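You operate a simulated robot arm through the tools that you are given. There is no shell and no other tool.

You are at the controls of a simulated robot arm. One attempt, no reset.

JOB
Let water in till the tube reads 500, then mix the batch till even.
Fine: set the pointer knob to MIX; end with the stop button.

It is judged by the outcome, as a careful person would: the job done as asked, and still so three seconds after it is handed in. It fails if anything else is knocked over, pushed out of place, dropped, spilled or broken.

ROBOT AND FRAMES
A 7-joint arm with a four-finger gripper, fixed in place. Base frame: the origin is at the foot of the arm, x ahead of it, y to its left, z up. Units: mm, rad, N and s.
Its first joint turns from -1.204 to 3.002 rad. Payload 3.67 kg.
The tool frame sits at the grasp point between the pads (the TCP): z along the fingers, y along the line on which they close. The tips reach 28 mm beyond it. The gripper opens to 112 mm. The gripper's body begins 73 mm behind the TCP.
Orientation is that of the tool frame in the base frame, as a unit quaternion [w, x, y, z]. With the fingers straight down and closing along the base's y, the tool's x points along the base's -x, its y along +y and its z along -z.

CONTROLS
- The arm moves only by the tool play_rows. Its argument "rows" is a list of rows, each a list of 7 numbers: the shift along the tool's x, y, z in units of 100 mm (1.0 is 100 mm), then the turn, a rotation vector about the tool's x, y, z in units of 60 degrees (1.0 is 60 degrees), then the finger opening in mm, from 0 to 112. In form: [[x, y, z, rx, ry, rz, gripper], ...]. A call has 1 to 20 rows; each row is the pose to reach, as a shift and turn from the pose commanded when the call began, along the tool's axes at that moment. A call with a number of a shift or a turn outside -1 to 1 is refused whole. Rows are played at 5 a second. More than 50 mm and 0.15 rad between two rows, or a gripper value outside its range, and nothing of the call is played. Where a pose cannot be reached the arm comes as near as it can. A force on the tool above 40 N (or 10 N above the force at the start of the call, whichever is more), or a blocked arm, ends the call early, and 0.2 s more pass. The fingers move at their own pace and stop on an object; they squeeze with about 21 N. The grip force told is the motor's: it shows also when the fingers shut on nothing. Time passes only in rows, and 0.2 s behind the last, so rows that repeat a pose let the fingers close. It gives the time, the measured TCP pose, the force on the tool (base axes), the opening and the grip force at its end, in the units of the frame above (readings bear some noise), with the torque about the TCP (base axes, N m) and any sound that the robot's microphone picked up, and new pictures: "pictures" is both (left out), scene, wrist or none.
- Cameras (640 x 400 px; columns grow to the right, rows downward): "scene" is fixed at [48.6, 650.2, 1550.1]; the picture's right is [-0.77, -0.63, 0.00], its down [-0.17, 0.20, -0.97] and it looks along [0.61, -0.75, -0.26] (base axes); focal length 373 px, centre (320, 200). "wrist" rides on the gripper at [60, -18, -104] in the tool frame; the picture's right is [0.29, 0.96, 0.00], its down [-0.80, 0.24, -0.55] and it looks along [-0.53, 0.16, 0.83] (tool axes); focal length 234 px, centre (320, 200).
- lift_body(by): slides the trunk up (or, below 0, down) by that many mm; the arm rides with it, the base frame stays. It gives what a move gives, with no picture.
- measure_at(camera, pixels): for up to 12 pixels [column, row] of the newest picture of that camera ("zoom" is the newest enlarged one), the place [x, y, z] in the base frame of the surface seen there, good to about 2 mm. No time passes.
- enlarge(camera, box): a new picture of the part [left, top, right, bottom] of that camera's present view, enlarged. No time passes.
- job_done(): hands the job in; it is judged then, once.

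Unless the task says otherwise, let go and move clear before handing in.

The tools are called as name(argument=value, ...) on one line, values as JSON. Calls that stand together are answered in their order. play_rows: Moves the arm, as the interface text tells. Its arguments: {"type":"object","properties":{"rows":{"type":"array","items":{"type":"array","items":{"type":"number"}}},"pictures":{"type":"string","enum":["both","scene","wrist","none"]}},"required":["rows"]} The other tools are called the same way: lift_body (by) slides the trunk up or down; measure_at (camera, pixels) gives the place of the surface under pixels of a picture; enlarge (camera, box) takes an enlarged picture of a part of a camera's view; job_done () hands the job in.

At the start:

```text
t: 0.0
eef_pos: [731.7, -61.2, 1442.0]
orientation: [0.0, 0.0, 1.0, 0.001]
wrist_force: [-0.1, 0.9, -0.5]
torque: [-0.04, 0.01, -0.04]
gripper_width: 112.0
grasp_force: 0.1
trunk travel left (down, up): [-650.0, 190.0]
```

scene: 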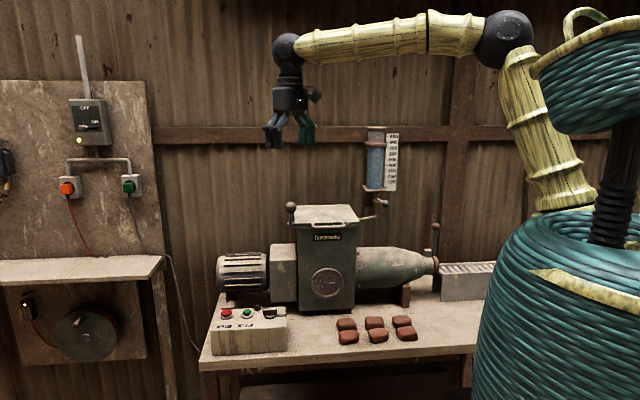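
wrist: 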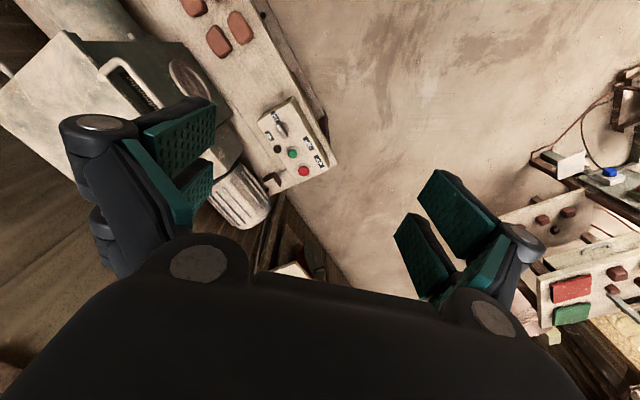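

The scene shows a mixer on a bench with a control box (around 248,330), a measuring tube on the wall (around 380,160), and a wall switch (90,120) with red and green buttons. I'll zoom in on these parts before moving.

enlarge(camera="scene", box=[200, 290, 300, 360])

enlarge(camera="scene", box=[340, 110, 440, 220])

enlarge(camera="scene", box=[0, 80, 160, 210])

enlarge(camera="scene", box=[270, 190, 450, 310])

```text
5.71 times, centred on (250, 325) of scene
```

zoom: 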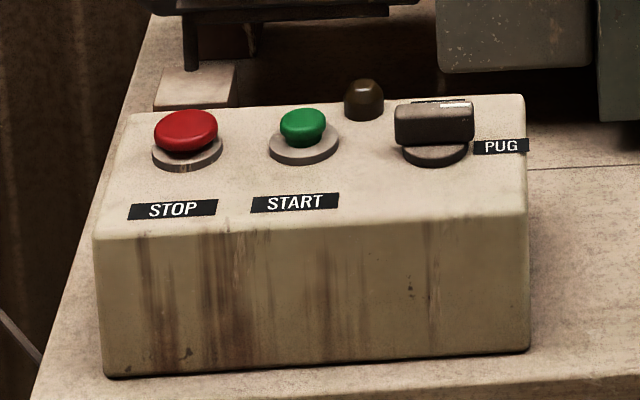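

```text
3.64 times, centred on (390, 165) of scene
```

zoom: 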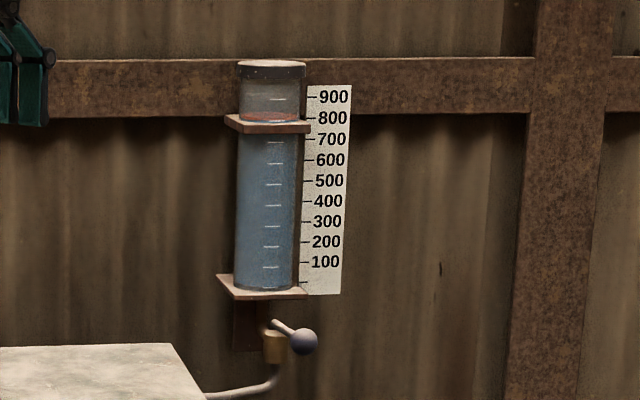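

```text
3.08 times, centred on (80, 145) of scene
```

zoom: 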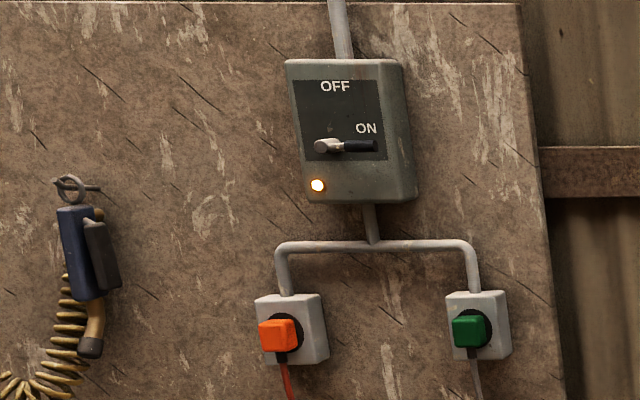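

```text
3.33 times, centred on (360, 250) of scene
```

zoom: 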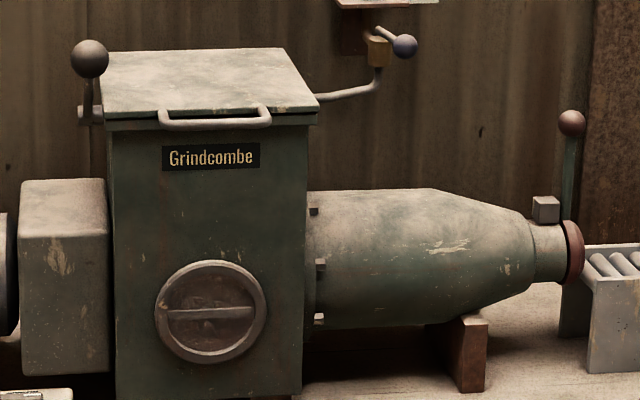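

The tube reads about 800 and has a blue-ball lever valve under it at scene (383,203). The control box has STOP, START, a brown lamp and a knob at PUG. I'll measure the key points and look closer.

measure_at(camera="scene", pixels=[[386, 204], [377, 205], [375, 165], [390, 165], [226, 313], [247, 312], [257, 306], [268, 312], [291, 208], [320, 214], [325, 228], [326, 282]])

measure_at(camera="scene", pixels=[[435, 228], [400, 265], [215, 340], [286, 335], [347, 325], [404, 320], [415, 350], [440, 340], [340, 100], [240, 270], [283, 270], [363, 190]])

enlarge(camera="wrist", box=[230, 80, 350, 200])

enlarge(camera="wrist", box=[0, 0, 280, 200])

enlarge(camera="wrist", box=[500, 60, 640, 340])

enlarge(camera="scene", box=[360, 180, 410, 220])

```text
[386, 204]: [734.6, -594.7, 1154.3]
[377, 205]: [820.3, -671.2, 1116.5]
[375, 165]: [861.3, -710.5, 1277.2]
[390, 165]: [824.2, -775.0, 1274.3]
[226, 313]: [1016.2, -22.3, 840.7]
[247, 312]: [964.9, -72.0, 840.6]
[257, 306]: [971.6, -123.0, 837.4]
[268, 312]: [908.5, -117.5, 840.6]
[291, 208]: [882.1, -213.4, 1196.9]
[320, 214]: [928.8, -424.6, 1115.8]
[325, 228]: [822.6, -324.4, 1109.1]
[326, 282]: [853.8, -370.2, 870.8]
```

```text
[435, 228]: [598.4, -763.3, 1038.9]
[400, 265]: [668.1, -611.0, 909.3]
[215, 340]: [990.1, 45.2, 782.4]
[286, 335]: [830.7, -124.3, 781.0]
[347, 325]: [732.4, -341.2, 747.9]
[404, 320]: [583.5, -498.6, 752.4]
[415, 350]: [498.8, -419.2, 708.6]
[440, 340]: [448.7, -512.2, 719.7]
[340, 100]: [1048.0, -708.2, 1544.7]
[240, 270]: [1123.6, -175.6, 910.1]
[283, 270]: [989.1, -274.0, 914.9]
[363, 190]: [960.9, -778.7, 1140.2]
```

```text
3.33 times, centred on (290, 140) of wrist
```

zoom: 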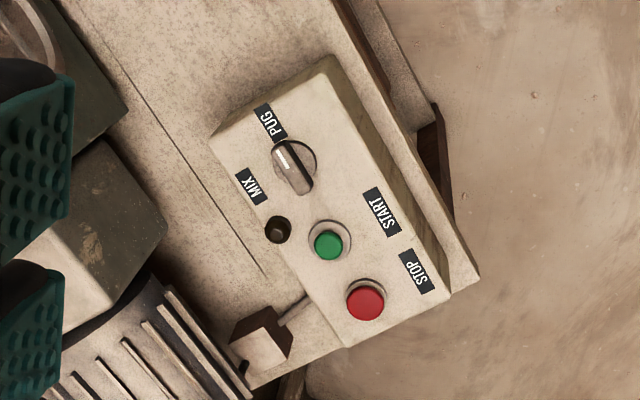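

```text
2.00 times, centred on (140, 100) of wrist
```

zoom: 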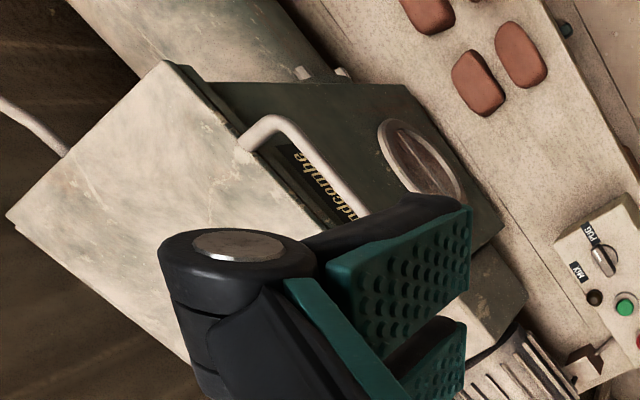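

```text
1.43 times, centred on (570, 200) of wrist
```

zoom: 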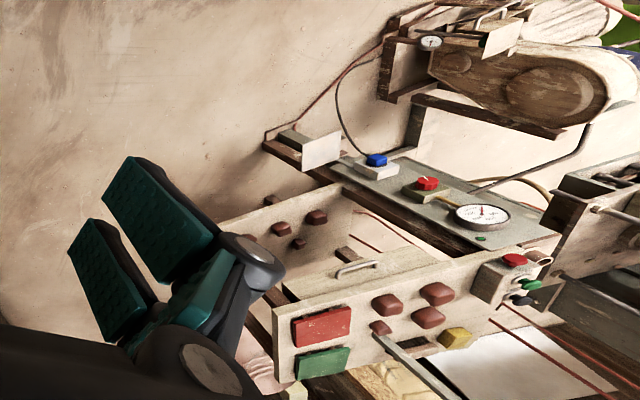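

```text
10.00 times, centred on (385, 200) of scene
```

zoom: 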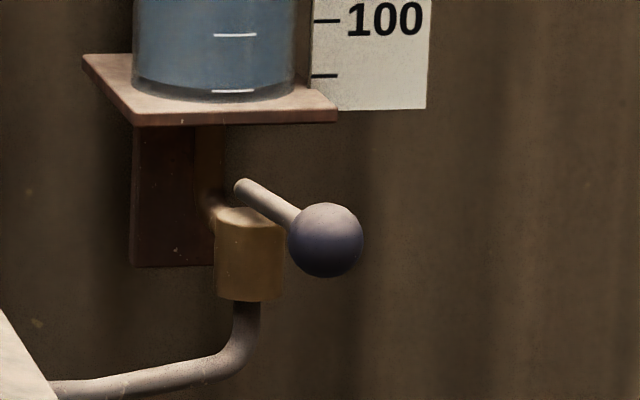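

The valve lever points straight out from the wall, with its ball near (740,-605,1150). I'll yaw the gripper square to the wall and move toward the valve in steps so the wrist camera can see it.

play_rows(rows=[[0, -0.15, 0, 0, 0, 0.12, 60], [0, -0.3, 0, 0, 0, 0.24, 60], [0, -0.45, 0, 0, 0, 0.36, 60], [0, -0.6, 0, 0, 0, 0.48, 60], [0, -0.8, 0, 0, 0, 0.6, 60], [0, -1.0, 0, 0, 0, 0.72, 60]], pictures="both")

```text
t: 1.4
eef_pos: [730.5, -161.7, 1441.2]
orientation: [0.0, 0.369, 0.929, -0.001]
wrist_force: [0.4, 0.7, 0.4]
torque: [0.0, -0.03, -0.03]
gripper_width: 60.1
grasp_force: 0.1
trunk travel left (down, up): [-650.0, 190.0]
```

scene: 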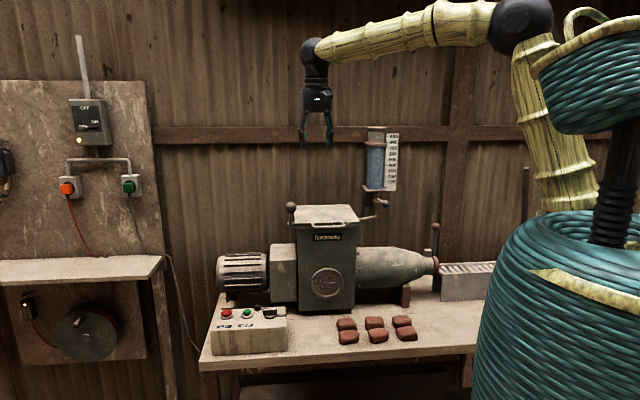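
wrist: 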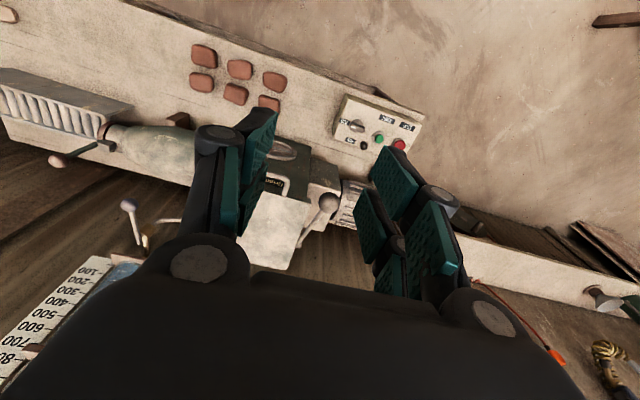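

The wrist view now shows the valve at (135,215) and the scale at (50,310). I'll enlarge it to see how the lever is mounted.

enlarge(camera="wrist", box=[80, 170, 200, 270])

enlarge(camera="wrist", box=[230, 110, 430, 280])

measure_at(camera="wrist", pixels=[[127, 204], [134, 225], [145, 240], [328, 203], [60, 160], [270, 235], [100, 268]])

```text
4.00 times, centred on (140, 220) of wrist
```

zoom: 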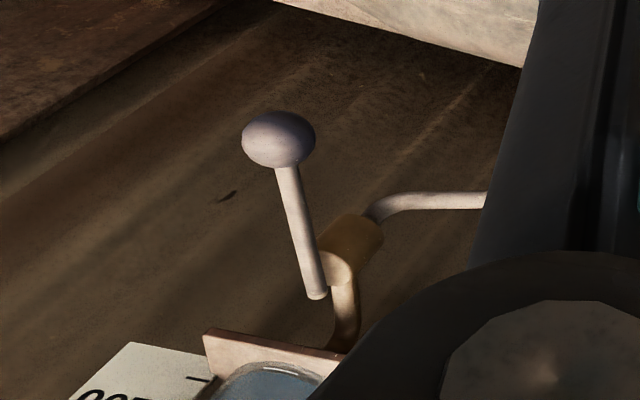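

```text
2.35 times, centred on (330, 195) of wrist
```

zoom: 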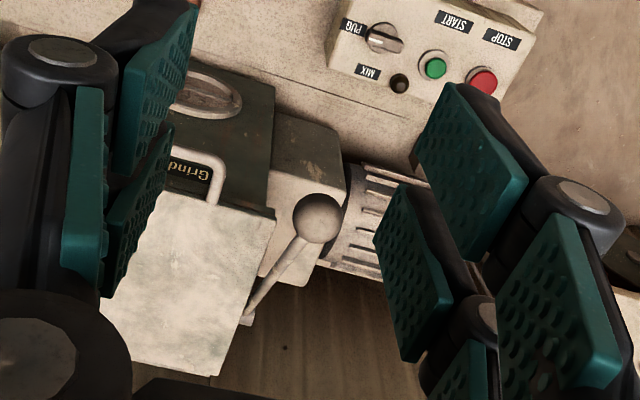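

```text
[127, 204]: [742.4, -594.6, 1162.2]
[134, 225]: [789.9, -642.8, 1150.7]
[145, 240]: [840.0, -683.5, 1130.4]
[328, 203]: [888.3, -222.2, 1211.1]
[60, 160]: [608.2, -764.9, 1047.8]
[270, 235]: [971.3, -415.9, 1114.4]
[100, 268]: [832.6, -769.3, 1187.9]
```

The wrist zoom shows the lever rod on top of a vertical brass valve body, so it most likely swings horizontally. I'll lower the trunk and pitch the tool level, facing the wall, to keep the tube in view while I work the lever.

lift_body(by=-250)

play_rows(rows=[[0, -0.12, 0, 0, -0.125, 0, 60], [0, -0.25, 0, 0, -0.25, 0, 60], [0, -0.37, 0, 0, -0.375, 0, 60], [0, -0.5, 0, 0, -0.5, 0, 60], [0, -0.62, 0, 0, -0.625, 0, 60], [0, -0.75, 0, 0, -0.75, 0, 60], [0, -0.87, 0, 0, -0.875, 0, 60], [0, -1.0, 0, 0, -1.0, 0, 60]], pictures="scene")

```text
t: 4.0
eef_pos: [731.0, -161.1, 1191.5]
orientation: [-0.001, 0.369, 0.93, -0.001]
wrist_force: [1.1, 1.1, 0.3]
torque: [0.03, -0.04, -0.02]
gripper_width: 60.1
grasp_force: 0.1
trunk travel left (down, up): [-400.0, 440.0]
```

```text
t: 5.8
eef_pos: [663.9, -235.4, 1191.2]
orientation: [0.466, 0.319, 0.804, -0.184]
wrist_force: [-0.5, -0.1, 0.3]
torque: [0.0, 0.04, 0.05]
gripper_width: 60.1
grasp_force: 0.1
trunk travel left (down, up): [-400.0, 440.0]
```

scene: 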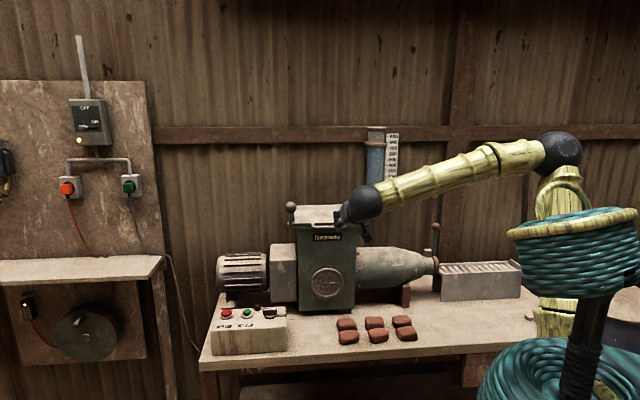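

The tool is now pitched 60° and clear of everything, with the wrist near scene (365,200). I'll finish the pitch and keep sliding right along the wall.

play_rows(rows=[[0, -0.25, 0, 0, -0.125, 0, 60], [0, -0.5, 0, 0, -0.25, 0, 60], [0, -0.75, 0, 0, -0.375, 0, 60], [0, -1.0, 0, 0, -0.5, 0, 60]], pictures="none")

play_rows(rows=[[0.1, -0.25, 0.1, 0, 0, 0, 60], [0.2, -0.5, 0.2, 0, 0, 0, 60], [0.3, -0.75, 0.3, 0, 0, 0, 60], [0.4, -1.0, 0.4, 0, 0, 0, 60]], pictures="both")

```text
t: 6.8
eef_pos: [594.5, -306.9, 1189.6]
orientation: [0.658, 0.261, 0.657, -0.26]
wrist_force: [0.3, -0.4, 0.9]
torque: [0.03, -0.02, 0.02]
gripper_width: 60.3
grasp_force: 0.1
trunk travel left (down, up): [-400.0, 440.0]
```

```text
t: 7.8
eef_pos: [554.2, -410.9, 1151.8]
orientation: [0.657, 0.261, 0.658, -0.26]
wrist_force: [-0.3, -0.4, 0.9]
torque: [-0.01, 0.02, 0.03]
gripper_width: 60.0
grasp_force: 0.1
trunk travel left (down, up): [-400.0, 440.0]
```

scene: 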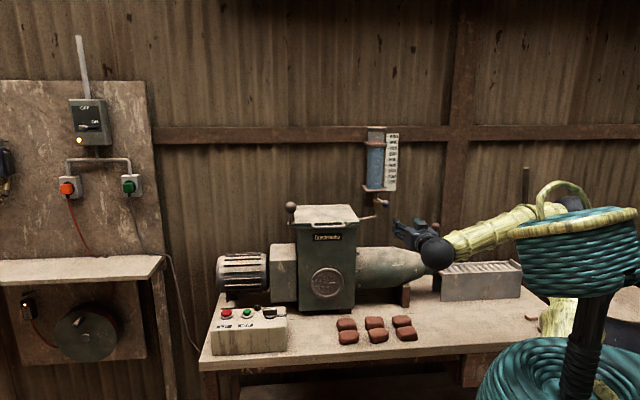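
wrist: 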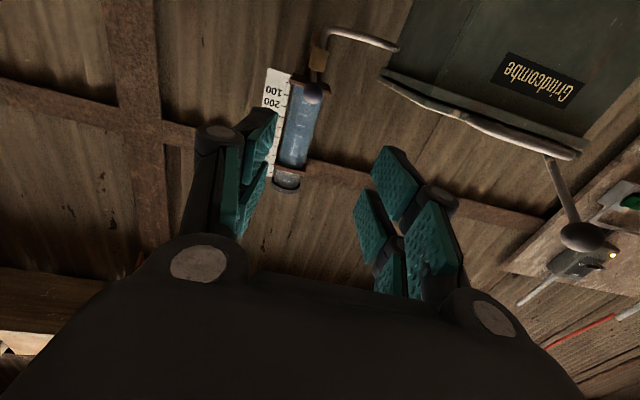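

Both cameras now see the tube and the valve ball: it's at wrist (313,93) and scene (380,203). I'll measure it more exactly from here.

measure_at(camera="wrist", pixels=[[313, 93], [308, 93], [319, 93], [313, 87], [313, 99], [316, 78], [319, 60], [297, 120], [275, 110]])

enlarge(camera="wrist", box=[260, 20, 380, 200])

enlarge(camera="scene", box=[355, 120, 435, 220])

```text
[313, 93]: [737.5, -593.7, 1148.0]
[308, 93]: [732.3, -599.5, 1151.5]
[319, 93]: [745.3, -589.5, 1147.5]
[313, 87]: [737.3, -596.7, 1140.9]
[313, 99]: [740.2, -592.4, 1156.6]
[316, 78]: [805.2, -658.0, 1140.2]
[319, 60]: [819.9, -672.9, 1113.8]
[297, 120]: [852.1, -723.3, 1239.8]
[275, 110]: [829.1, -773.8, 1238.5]
```

```text
2.22 times, centred on (320, 110) of wrist
```

zoom: 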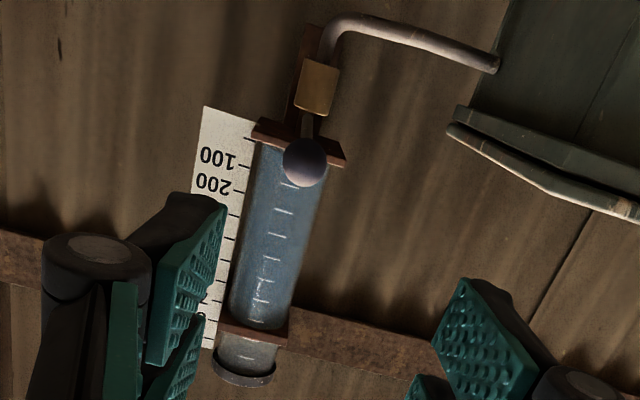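

```text
4.00 times, centred on (395, 170) of scene
```

zoom: 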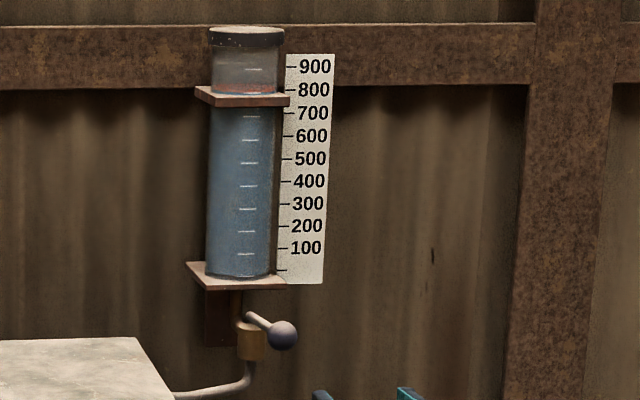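

The ball centre is about (748,-604,1150), roughly 270 mm ahead of the TCP. I'll move in with the fingers open to straddle it.

play_rows(rows=[[0, -0.02, 0.25, 0, 0, 0, 60], [0, -0.04, 0.5, 0, 0, 0, 60], [0, -0.06, 0.75, 0, 0, 0, 60], [0, -0.08, 1.0, 0, 0, 0, 60]], pictures="none")

play_rows(rows=[[0, 0, 0.25, 0, 0, 0, 60], [0, 0, 0.5, 0, 0, 0, 60], [0, 0, 0.75, 0, 0, 0, 60], [0, 0, 1.0, 0, 0, 0, 60]], pictures="both")

```text
t: 8.8
eef_pos: [620.3, -483.7, 1151.2]
orientation: [0.658, 0.26, 0.657, -0.26]
wrist_force: [1.7, -1.0, 0.2]
torque: [-0.02, 0.01, 0.01]
gripper_width: 59.8
grasp_force: 0.1
trunk travel left (down, up): [-400.0, 440.0]
```

```text
t: 9.8
eef_pos: [696.3, -549.2, 1150.0]
orientation: [0.657, 0.26, 0.658, -0.26]
wrist_force: [0.1, -0.3, -0.7]
torque: [-0.02, 0.0, 0.03]
gripper_width: 60.1
grasp_force: 0.0
trunk travel left (down, up): [-400.0, 440.0]
```

scene: 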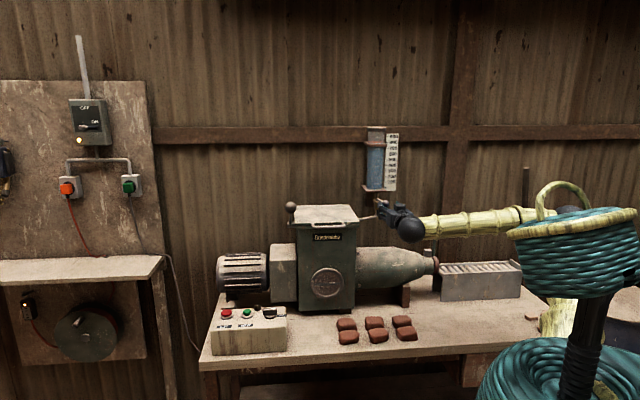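
wrist: 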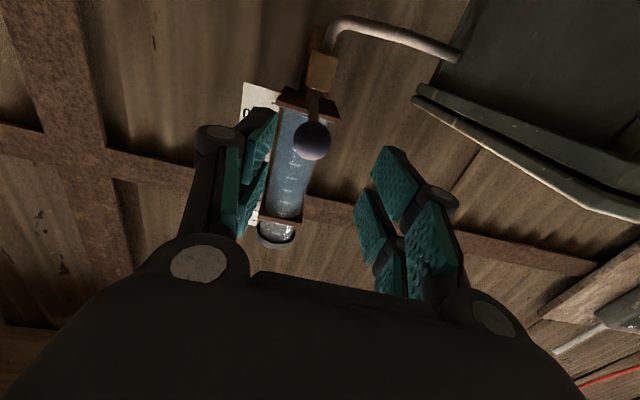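

The ball is centred between the fingers at wrist (312,140). I'll go in another 60 mm so the tips just pass it.

play_rows(rows=[[0, -0.02, 0.2, 0, 0, 0, 60], [0, -0.04, 0.4, 0, 0, 0, 60], [0, -0.04, 0.58, 0, 0, 0, 60]], pictures="both")

enlarge(camera="scene", box=[355, 120, 435, 240])

enlarge(camera="wrist", box=[220, 60, 460, 280])

```text
t: 10.6
eef_pos: [736.4, -593.0, 1150.6]
orientation: [0.658, 0.26, 0.658, -0.26]
wrist_force: [-1.0, -0.6, 0.5]
torque: [-0.01, -0.01, 0.01]
gripper_width: 60.1
grasp_force: 0.1
trunk travel left (down, up): [-400.0, 440.0]
```

scene: 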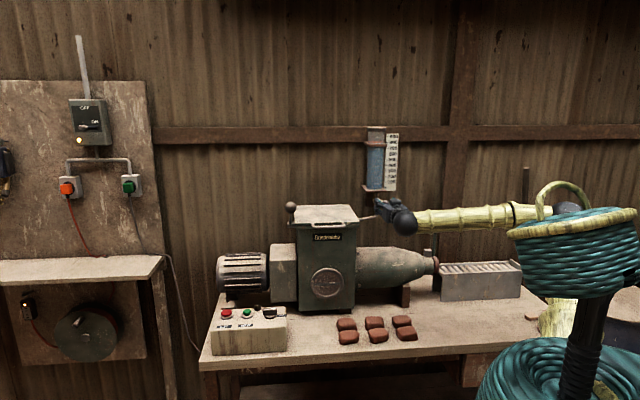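
wrist: 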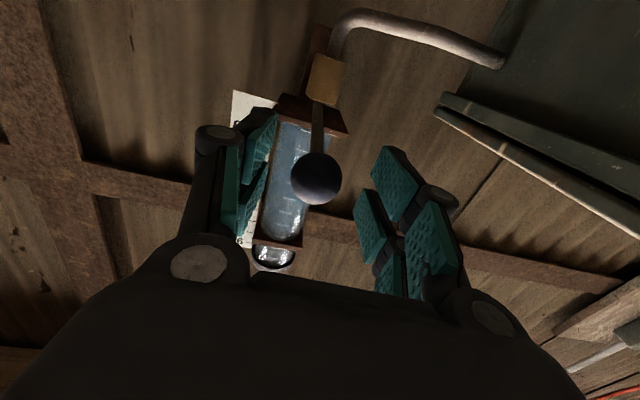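

```text
3.33 times, centred on (395, 180) of scene
```

zoom: 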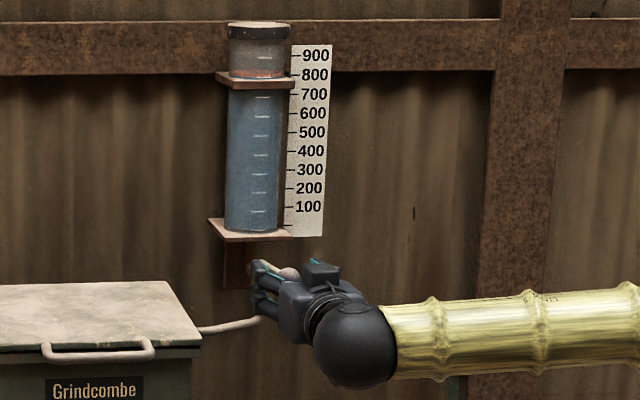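

```text
1.82 times, centred on (340, 170) of wrist
```

zoom: 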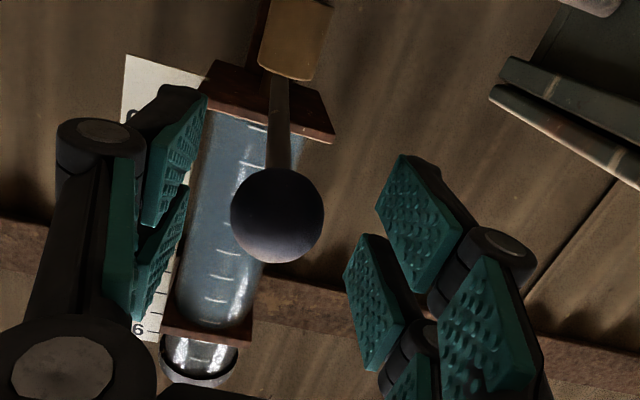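

The scene view of the tube is clear at zoom (255,150), and the level is about 800. I'll push the lever gently to scene-left in 5 mm steps and watch the force and the ball.

play_rows(rows=[[0, 0.06, 0.0, 0, 0, 0, 60], [0, 0.12, 0.0, 0, 0, 0, 60], [0, 0.17, 0.0, 0, 0, 0, 60], [0, 0.21, 0.0, 0, 0, 0, 60], [0, 0.25, 0.0, 0, 0, 0, 60]], pictures="both")

enlarge(camera="wrist", box=[220, 60, 460, 280])

```text
t: 11.8
eef_pos: [749.4, -579.5, 1151.5]
orientation: [0.658, 0.262, 0.657, -0.26]
wrist_force: [-8.3, -9.6, 1.0]
torque: [-0.13, -0.08, -0.12]
gripper_width: 67.2
grasp_force: 6.9
trunk travel left (down, up): [-400.0, 440.0]
```

scene: 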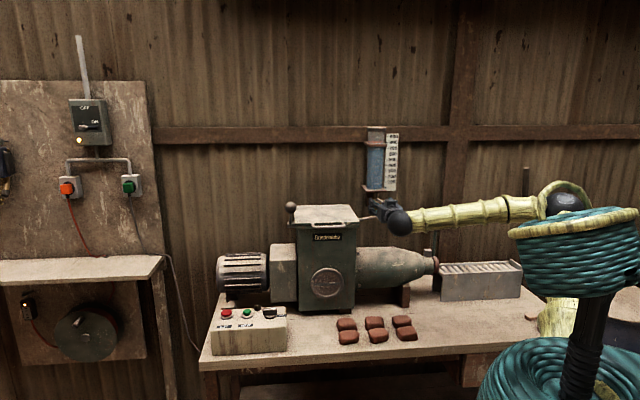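
wrist: 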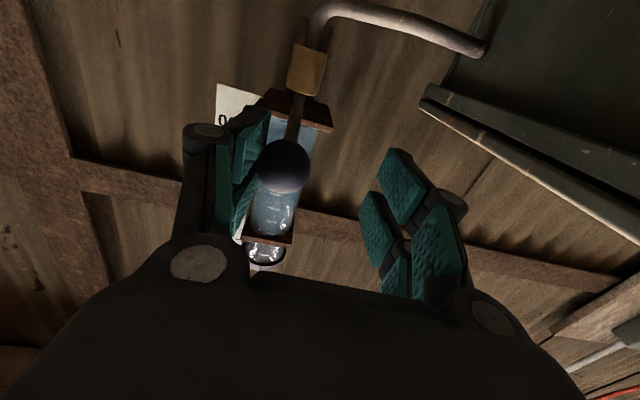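

```text
1.82 times, centred on (340, 170) of wrist
```

zoom: 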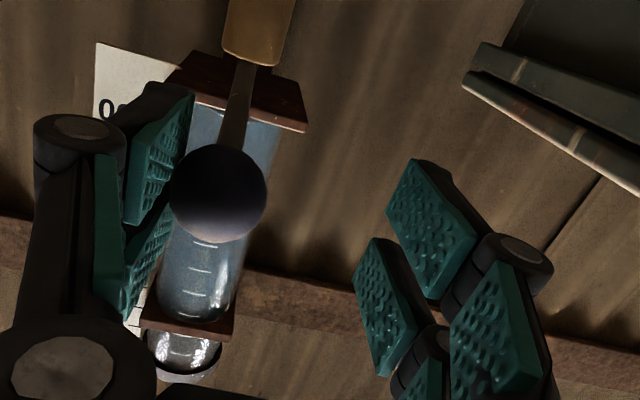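

The finger touched the ball and was pushed back: the opening went from 60 to 67 with about 13 N on the tool. I'll check whether the ball moved at all.

measure_at(camera="wrist", pixels=[[283, 165], [275, 165], [295, 165], [283, 155], [295, 120], [305, 70]])

play_rows(rows=[[0, 0, 0, 0, 0, 0, 60], [0, 0, 0, 0, 0, 0, 60]], pictures="none")

```text
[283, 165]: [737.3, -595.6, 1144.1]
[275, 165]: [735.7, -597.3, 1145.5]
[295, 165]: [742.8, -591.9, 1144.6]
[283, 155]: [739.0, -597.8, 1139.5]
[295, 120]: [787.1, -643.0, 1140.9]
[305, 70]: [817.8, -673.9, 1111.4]
```

```text
t: 12.4
eef_pos: [750.3, -578.0, 1152.5]
orientation: [0.657, 0.262, 0.657, -0.26]
wrist_force: [-9.9, -11.3, 2.5]
torque: [-0.18, -0.12, -0.17]
gripper_width: 68.0
grasp_force: 7.6
trunk travel left (down, up): [-400.0, 440.0]
```

The ball stayed put at (737,-596), so the lever won't go scene-left under light force. I'll try a push to scene-right.

play_rows(rows=[[0, -0.1, 0.0, 0, 0, 0, 60], [0, -0.2, 0.0, 0, 0, 0, 60], [0, -0.3, 0.0, 0, 0, 0, 60], [0, -0.37, 0.0, 0, 0, 0, 60], [0, -0.43, 0.0, 0, 0, 0, 60], [0, -0.48, 0.0, 0, 0, 0, 60]], pictures="both")

enlarge(camera="wrist", box=[220, 60, 460, 280])

```text
t: 13.8
eef_pos: [721.1, -608.5, 1150.7]
orientation: [0.658, 0.259, 0.658, -0.259]
wrist_force: [12.2, 8.7, 1.7]
torque: [-0.11, -0.2, 0.15]
gripper_width: 66.9
grasp_force: 6.8
trunk travel left (down, up): [-400.0, 440.0]
```

scene: 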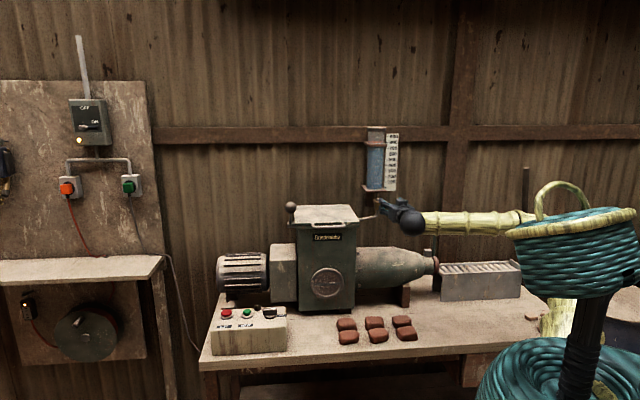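
wrist: 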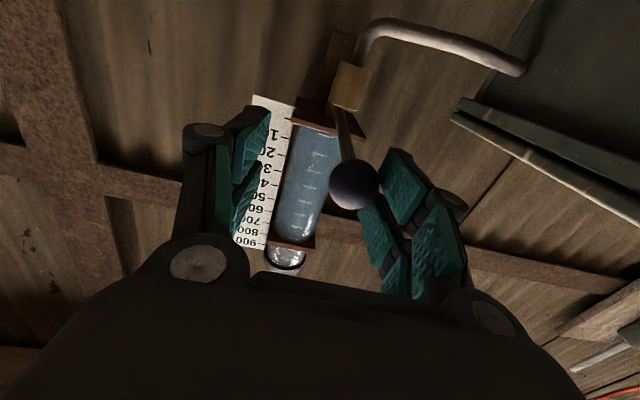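

```text
1.82 times, centred on (340, 170) of wrist
```

zoom: 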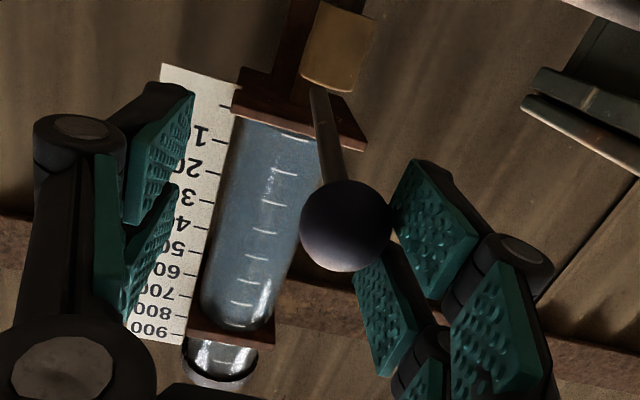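

The same resistance to scene-right. I'll measure the ball to see if it has shifted.

measure_at(camera="wrist", pixels=[[353, 185], [340, 185], [366, 185], [353, 172], [343, 125], [350, 90], [345, 110]])

```text
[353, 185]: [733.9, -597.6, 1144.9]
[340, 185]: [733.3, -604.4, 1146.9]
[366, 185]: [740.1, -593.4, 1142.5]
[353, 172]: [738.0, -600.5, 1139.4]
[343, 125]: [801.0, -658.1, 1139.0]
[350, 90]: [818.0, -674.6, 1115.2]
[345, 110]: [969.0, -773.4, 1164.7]
```

There may be a few millimetres of movement, but it isn't clear. I'll return to the centred pose and compare the ball's position with the earlier picture.

play_rows(rows=[[0, 0.12, 0.0, 0, 0, 0, 60], [0, 0.23, 0.0, 0, 0, 0, 60], [0, 0.23, 0.0, 0, 0, 0, 60]], pictures="both")

enlarge(camera="wrist", box=[220, 60, 460, 280])

enlarge(camera="wrist", box=[290, 50, 350, 120])

enlarge(camera="scene", box=[360, 180, 410, 220])

```text
t: 14.6
eef_pos: [735.3, -595.1, 1150.8]
orientation: [0.656, 0.262, 0.657, -0.261]
wrist_force: [0.1, -1.6, -0.7]
torque: [-0.02, -0.05, 0.02]
gripper_width: 59.8
grasp_force: 0.0
trunk travel left (down, up): [-400.0, 440.0]
```

scene: 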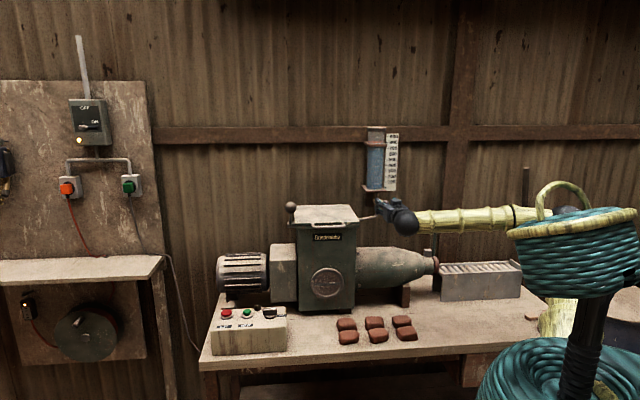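
wrist: 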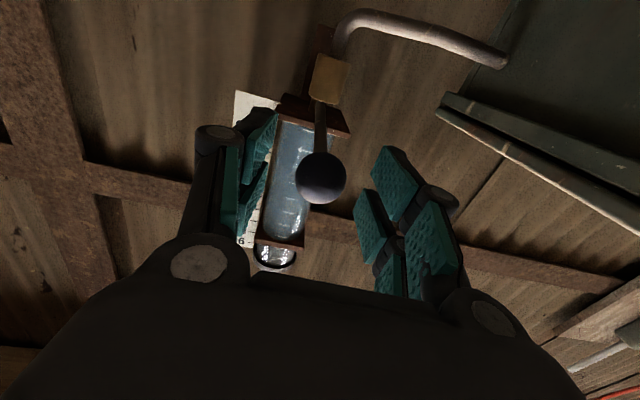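

```text
1.82 times, centred on (340, 170) of wrist
```

zoom: 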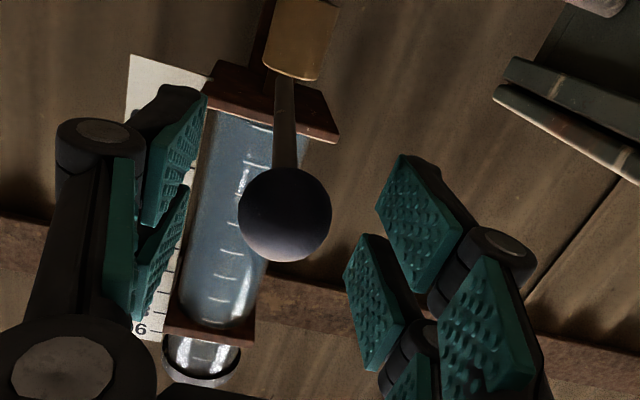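

```text
5.71 times, centred on (320, 85) of wrist
```

zoom: 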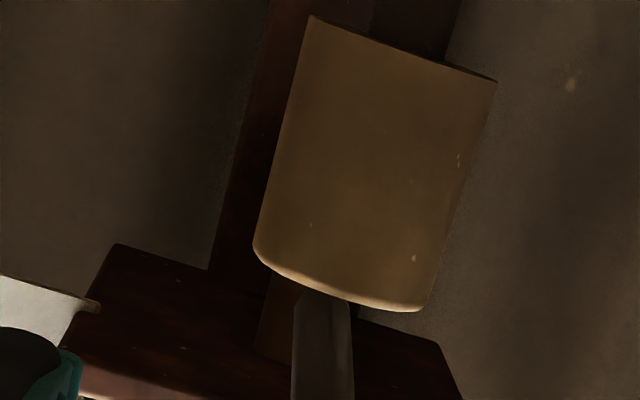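

```text
10.00 times, centred on (385, 200) of scene
```

zoom: 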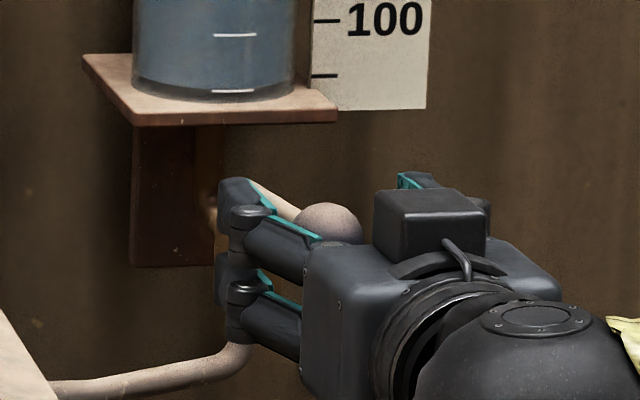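

At the same pose the ball appears unmoved at zoom (285,213), so 15 N sideways did nothing. I'll grip the ball and test it vertically with small motions.

play_rows(rows=[[0, 0, 0.06, 0, 0, 0, 20], [0, 0, 0.06, 0, 0, 0, 20], [0, 0, 0.06, 0, 0, 0, 20], [0.04, 0, 0.06, 0, 0, 0, 20], [0.08, 0, 0.06, 0, 0, 0, 20], [0.12, 0, 0.06, 0, 0, 0, 20]], pictures="both")

enlarge(camera="wrist", box=[220, 60, 460, 280])

```text
t: 16.0
eef_pos: [738.6, -596.4, 1139.9]
orientation: [0.659, 0.26, 0.657, -0.26]
wrist_force: [6.9, 0.4, 12.4]
torque: [-0.9, -1.0, 0.04]
gripper_width: 24.7
grasp_force: 45.4
trunk travel left (down, up): [-400.0, 440.0]
```

scene: 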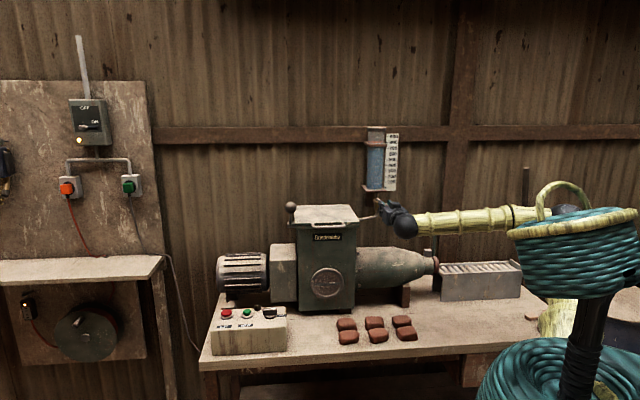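
wrist: 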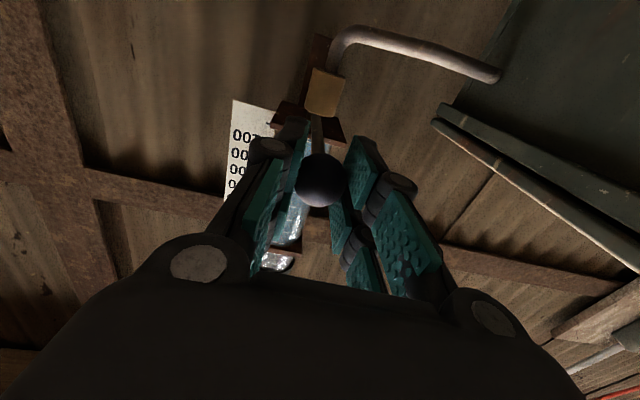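

```text
1.82 times, centred on (340, 170) of wrist
```

zoom: 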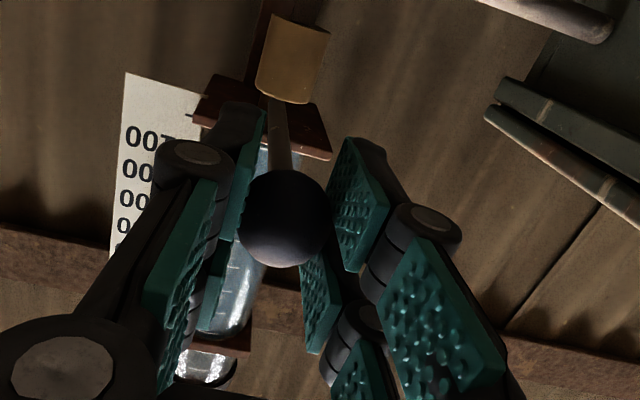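

The tool moved down 11 mm with 12 N on it, and the opening is 24.7. I'll measure whether the ball followed or the pads slipped.

measure_at(camera="wrist", pixels=[[322, 183], [322, 195], [322, 170], [318, 130], [318, 145], [325, 95]])

enlarge(camera="scene", box=[360, 180, 410, 220])

```text
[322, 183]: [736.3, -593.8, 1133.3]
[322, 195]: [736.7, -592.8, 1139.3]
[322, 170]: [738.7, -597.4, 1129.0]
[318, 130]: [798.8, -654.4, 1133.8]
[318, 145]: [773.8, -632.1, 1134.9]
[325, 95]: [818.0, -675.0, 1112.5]
```

```text
10.00 times, centred on (385, 200) of scene
```

zoom: 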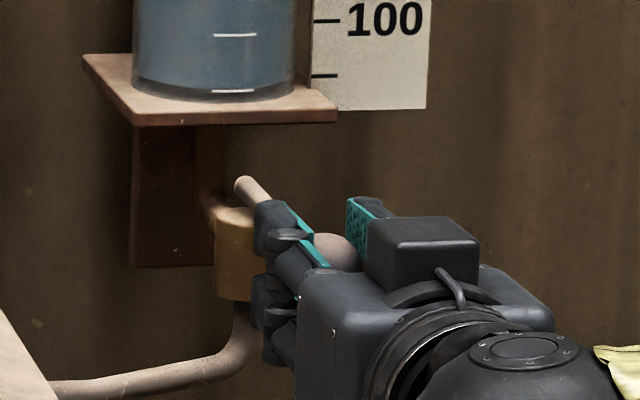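

The rod's underside at (799,-654) dropped about 6 mm and the ball went down with the tool, so the lever tilts downward. I'll follow its arc further down and check the tube level.

play_rows(rows=[[0.07, 0, 0.01, 0, 0, 0, 20], [0.14, 0, 0.03, 0, 0, 0, 20], [0.2, 0, 0.05, 0, 0, 0, 20], [0.26, 0, 0.07, 0, 0, 0, 20]], pictures="both")

enlarge(camera="scene", box=[355, 120, 435, 220])

enlarge(camera="wrist", box=[220, 60, 460, 280])

```text
t: 17.0
eef_pos: [740.8, -599.6, 1115.5]
orientation: [0.659, 0.259, 0.657, -0.26]
wrist_force: [-10.6, 10.8, 7.9]
torque: [-0.74, -0.65, -0.08]
gripper_width: 25.0
grasp_force: 44.7
trunk travel left (down, up): [-400.0, 440.0]
```

scene: 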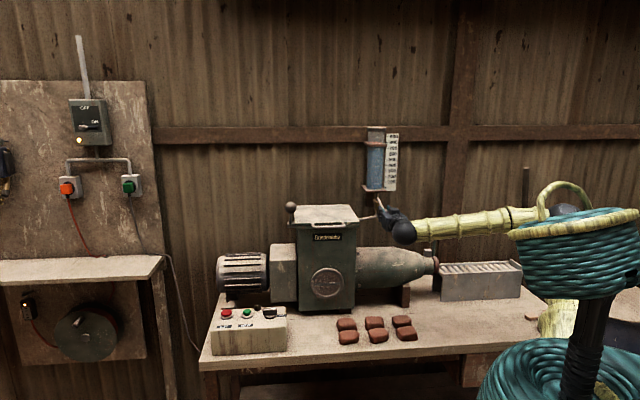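
wrist: 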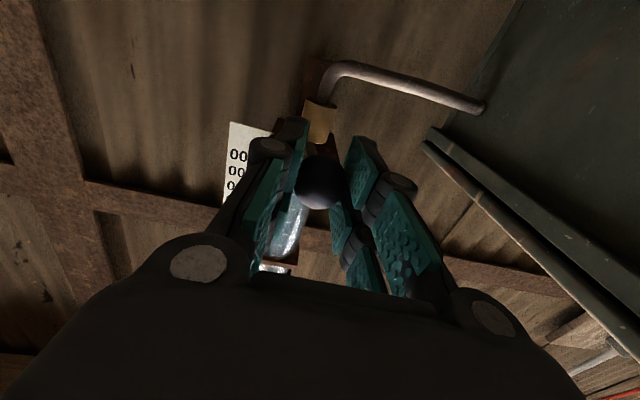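

```text
4.00 times, centred on (395, 170) of scene
```

zoom: 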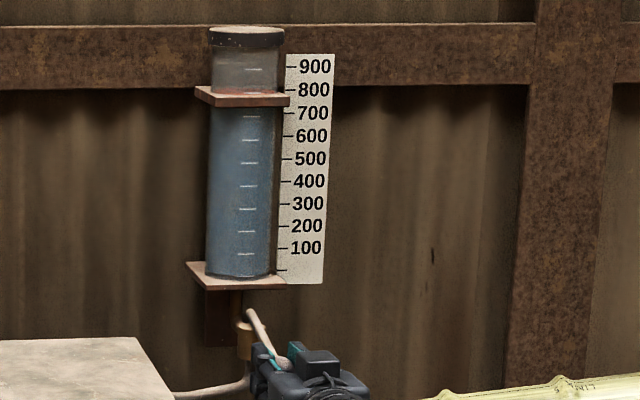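

```text
1.82 times, centred on (340, 170) of wrist
```

zoom: 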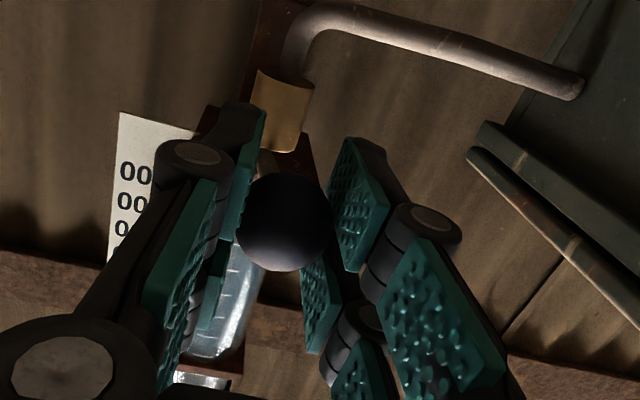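

The lever is following, with its rod now sloping down at zoom (265,335). The float hasn't clearly moved yet, so I'll continue down with less inward motion.

play_rows(rows=[[0.08, 0, 0.0, 0, 0, 0, 20], [0.16, 0, 0.02, 0, 0, 0, 20], [0.24, 0, 0.05, 0, 0, 0, 20], [0.32, 0, 0.08, 0, 0, 0, 20]], pictures="both")

enlarge(camera="scene", box=[355, 120, 435, 220])

enlarge(camera="wrist", box=[220, 60, 460, 280])

```text
t: 17.7
eef_pos: [744.9, -601.1, 1103.6]
orientation: [0.662, 0.26, 0.653, -0.26]
wrist_force: [-12.9, 7.7, 12.9]
torque: [0.38, 0.29, 0.21]
gripper_width: 24.8
grasp_force: 45.3
trunk travel left (down, up): [-400.0, 440.0]
stopped in row 3: the force on the tool passed its limit at 44 N (the readings are from after the stop); the commanded pose is now the measured one
```

scene: 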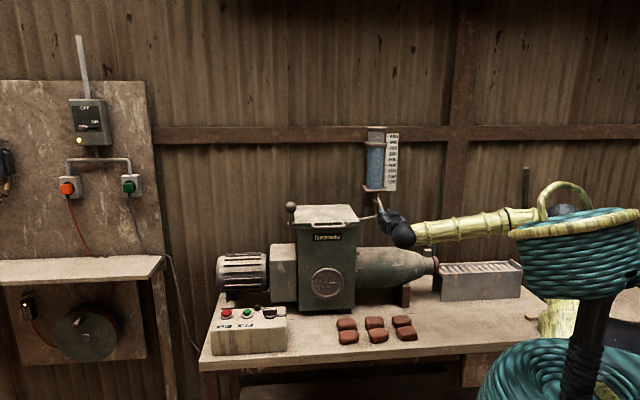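
wrist: 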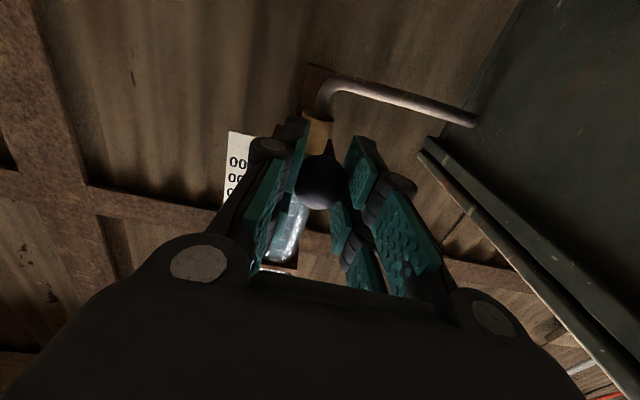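

```text
4.00 times, centred on (395, 170) of scene
```

zoom: 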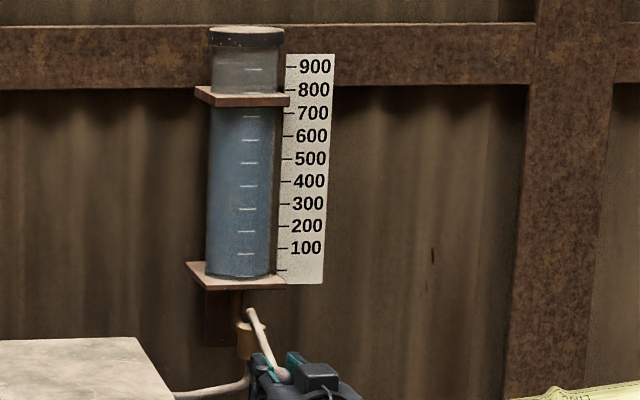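

```text
1.82 times, centred on (340, 170) of wrist
```

zoom: 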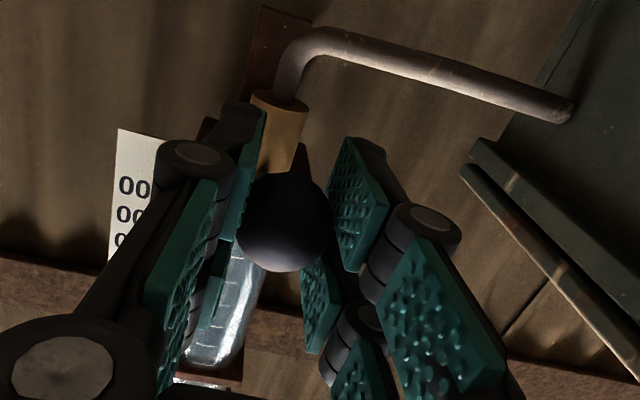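

The lever hit the end of its travel and the red float has dropped behind the bracket at zoom (240,97), so water is flowing. I'll hold briefly to get the flow rate.

play_rows(rows=[[0, 0, 0, 0, 0, 0, 20], [0, 0, 0, 0, 0, 0, 20], [0, 0, 0, 0, 0, 0, 20], [0, 0, 0, 0, 0, 0, 20]], pictures="scene")

enlarge(camera="scene", box=[360, 120, 410, 200])

```text
t: 18.7
eef_pos: [745.3, -604.0, 1102.4]
orientation: [0.662, 0.262, 0.652, -0.262]
wrist_force: [-10.0, 4.5, 23.5]
torque: [-0.6, -0.6, -0.06]
gripper_width: 24.5
grasp_force: 45.0
trunk travel left (down, up): [-400.0, 440.0]
```

scene: 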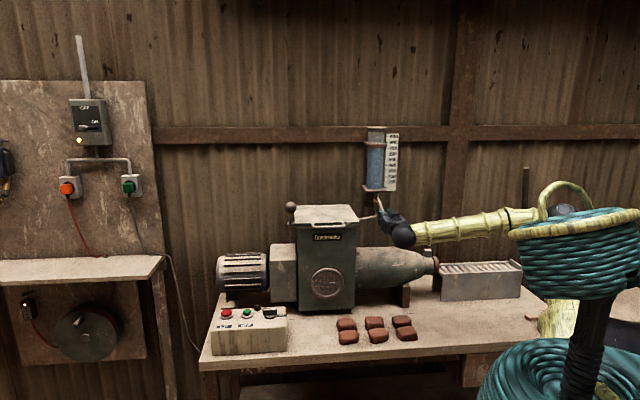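

```text
5.00 times, centred on (385, 160) of scene
```

zoom: 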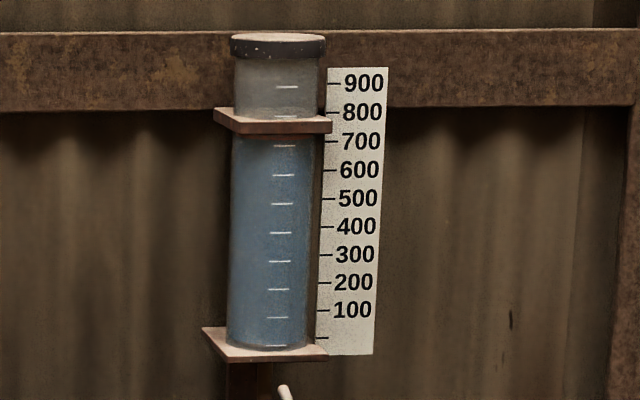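

The float is hidden behind the bracket, so the level is roughly 720–790. While holding I'll measure the z of the scale ticks and tube ticks for 500.

measure_at(camera="zoom", pixels=[[338, 82], [338, 112], [335, 141], [333, 170], [333, 198], [330, 226], [288, 86], [286, 146], [285, 175], [282, 204], [280, 233], [279, 262]])

play_rows(rows=[[0, 0, 0, 0, 0, 0, 20], [0, 0, 0, 0, 0, 0, 20], [0, 0, 0, 0, 0, 0, 20]], pictures="scene")

enlarge(camera="scene", box=[360, 120, 410, 200])

```text
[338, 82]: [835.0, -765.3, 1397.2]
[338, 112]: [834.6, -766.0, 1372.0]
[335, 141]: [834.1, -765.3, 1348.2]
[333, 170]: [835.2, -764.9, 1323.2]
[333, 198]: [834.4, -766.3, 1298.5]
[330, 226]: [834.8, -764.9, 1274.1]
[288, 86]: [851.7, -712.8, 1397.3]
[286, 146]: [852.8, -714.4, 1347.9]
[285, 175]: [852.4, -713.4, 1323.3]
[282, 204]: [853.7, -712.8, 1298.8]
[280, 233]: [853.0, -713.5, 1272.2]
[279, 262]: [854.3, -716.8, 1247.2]
```

```text
t: 19.5
eef_pos: [743.6, -603.0, 1103.3]
orientation: [0.661, 0.262, 0.652, -0.262]
wrist_force: [-3.9, 0.5, 30.8]
torque: [-0.79, -0.83, -0.07]
gripper_width: 24.6
grasp_force: 45.0
trunk travel left (down, up): [-400.0, 440.0]
```

scene: 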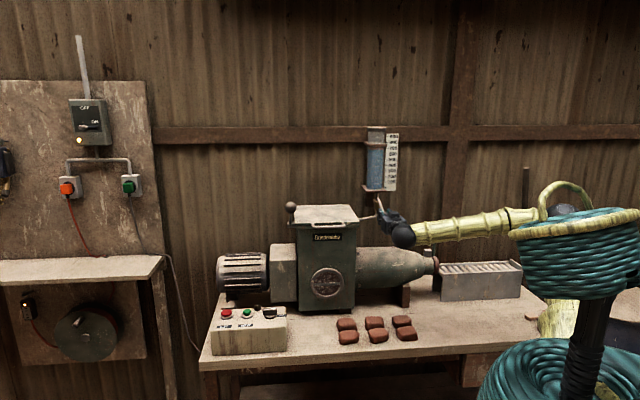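

```text
5.00 times, centred on (385, 160) of scene
```

zoom: 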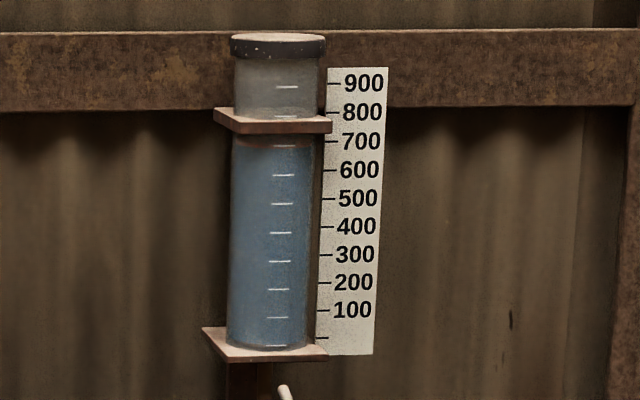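

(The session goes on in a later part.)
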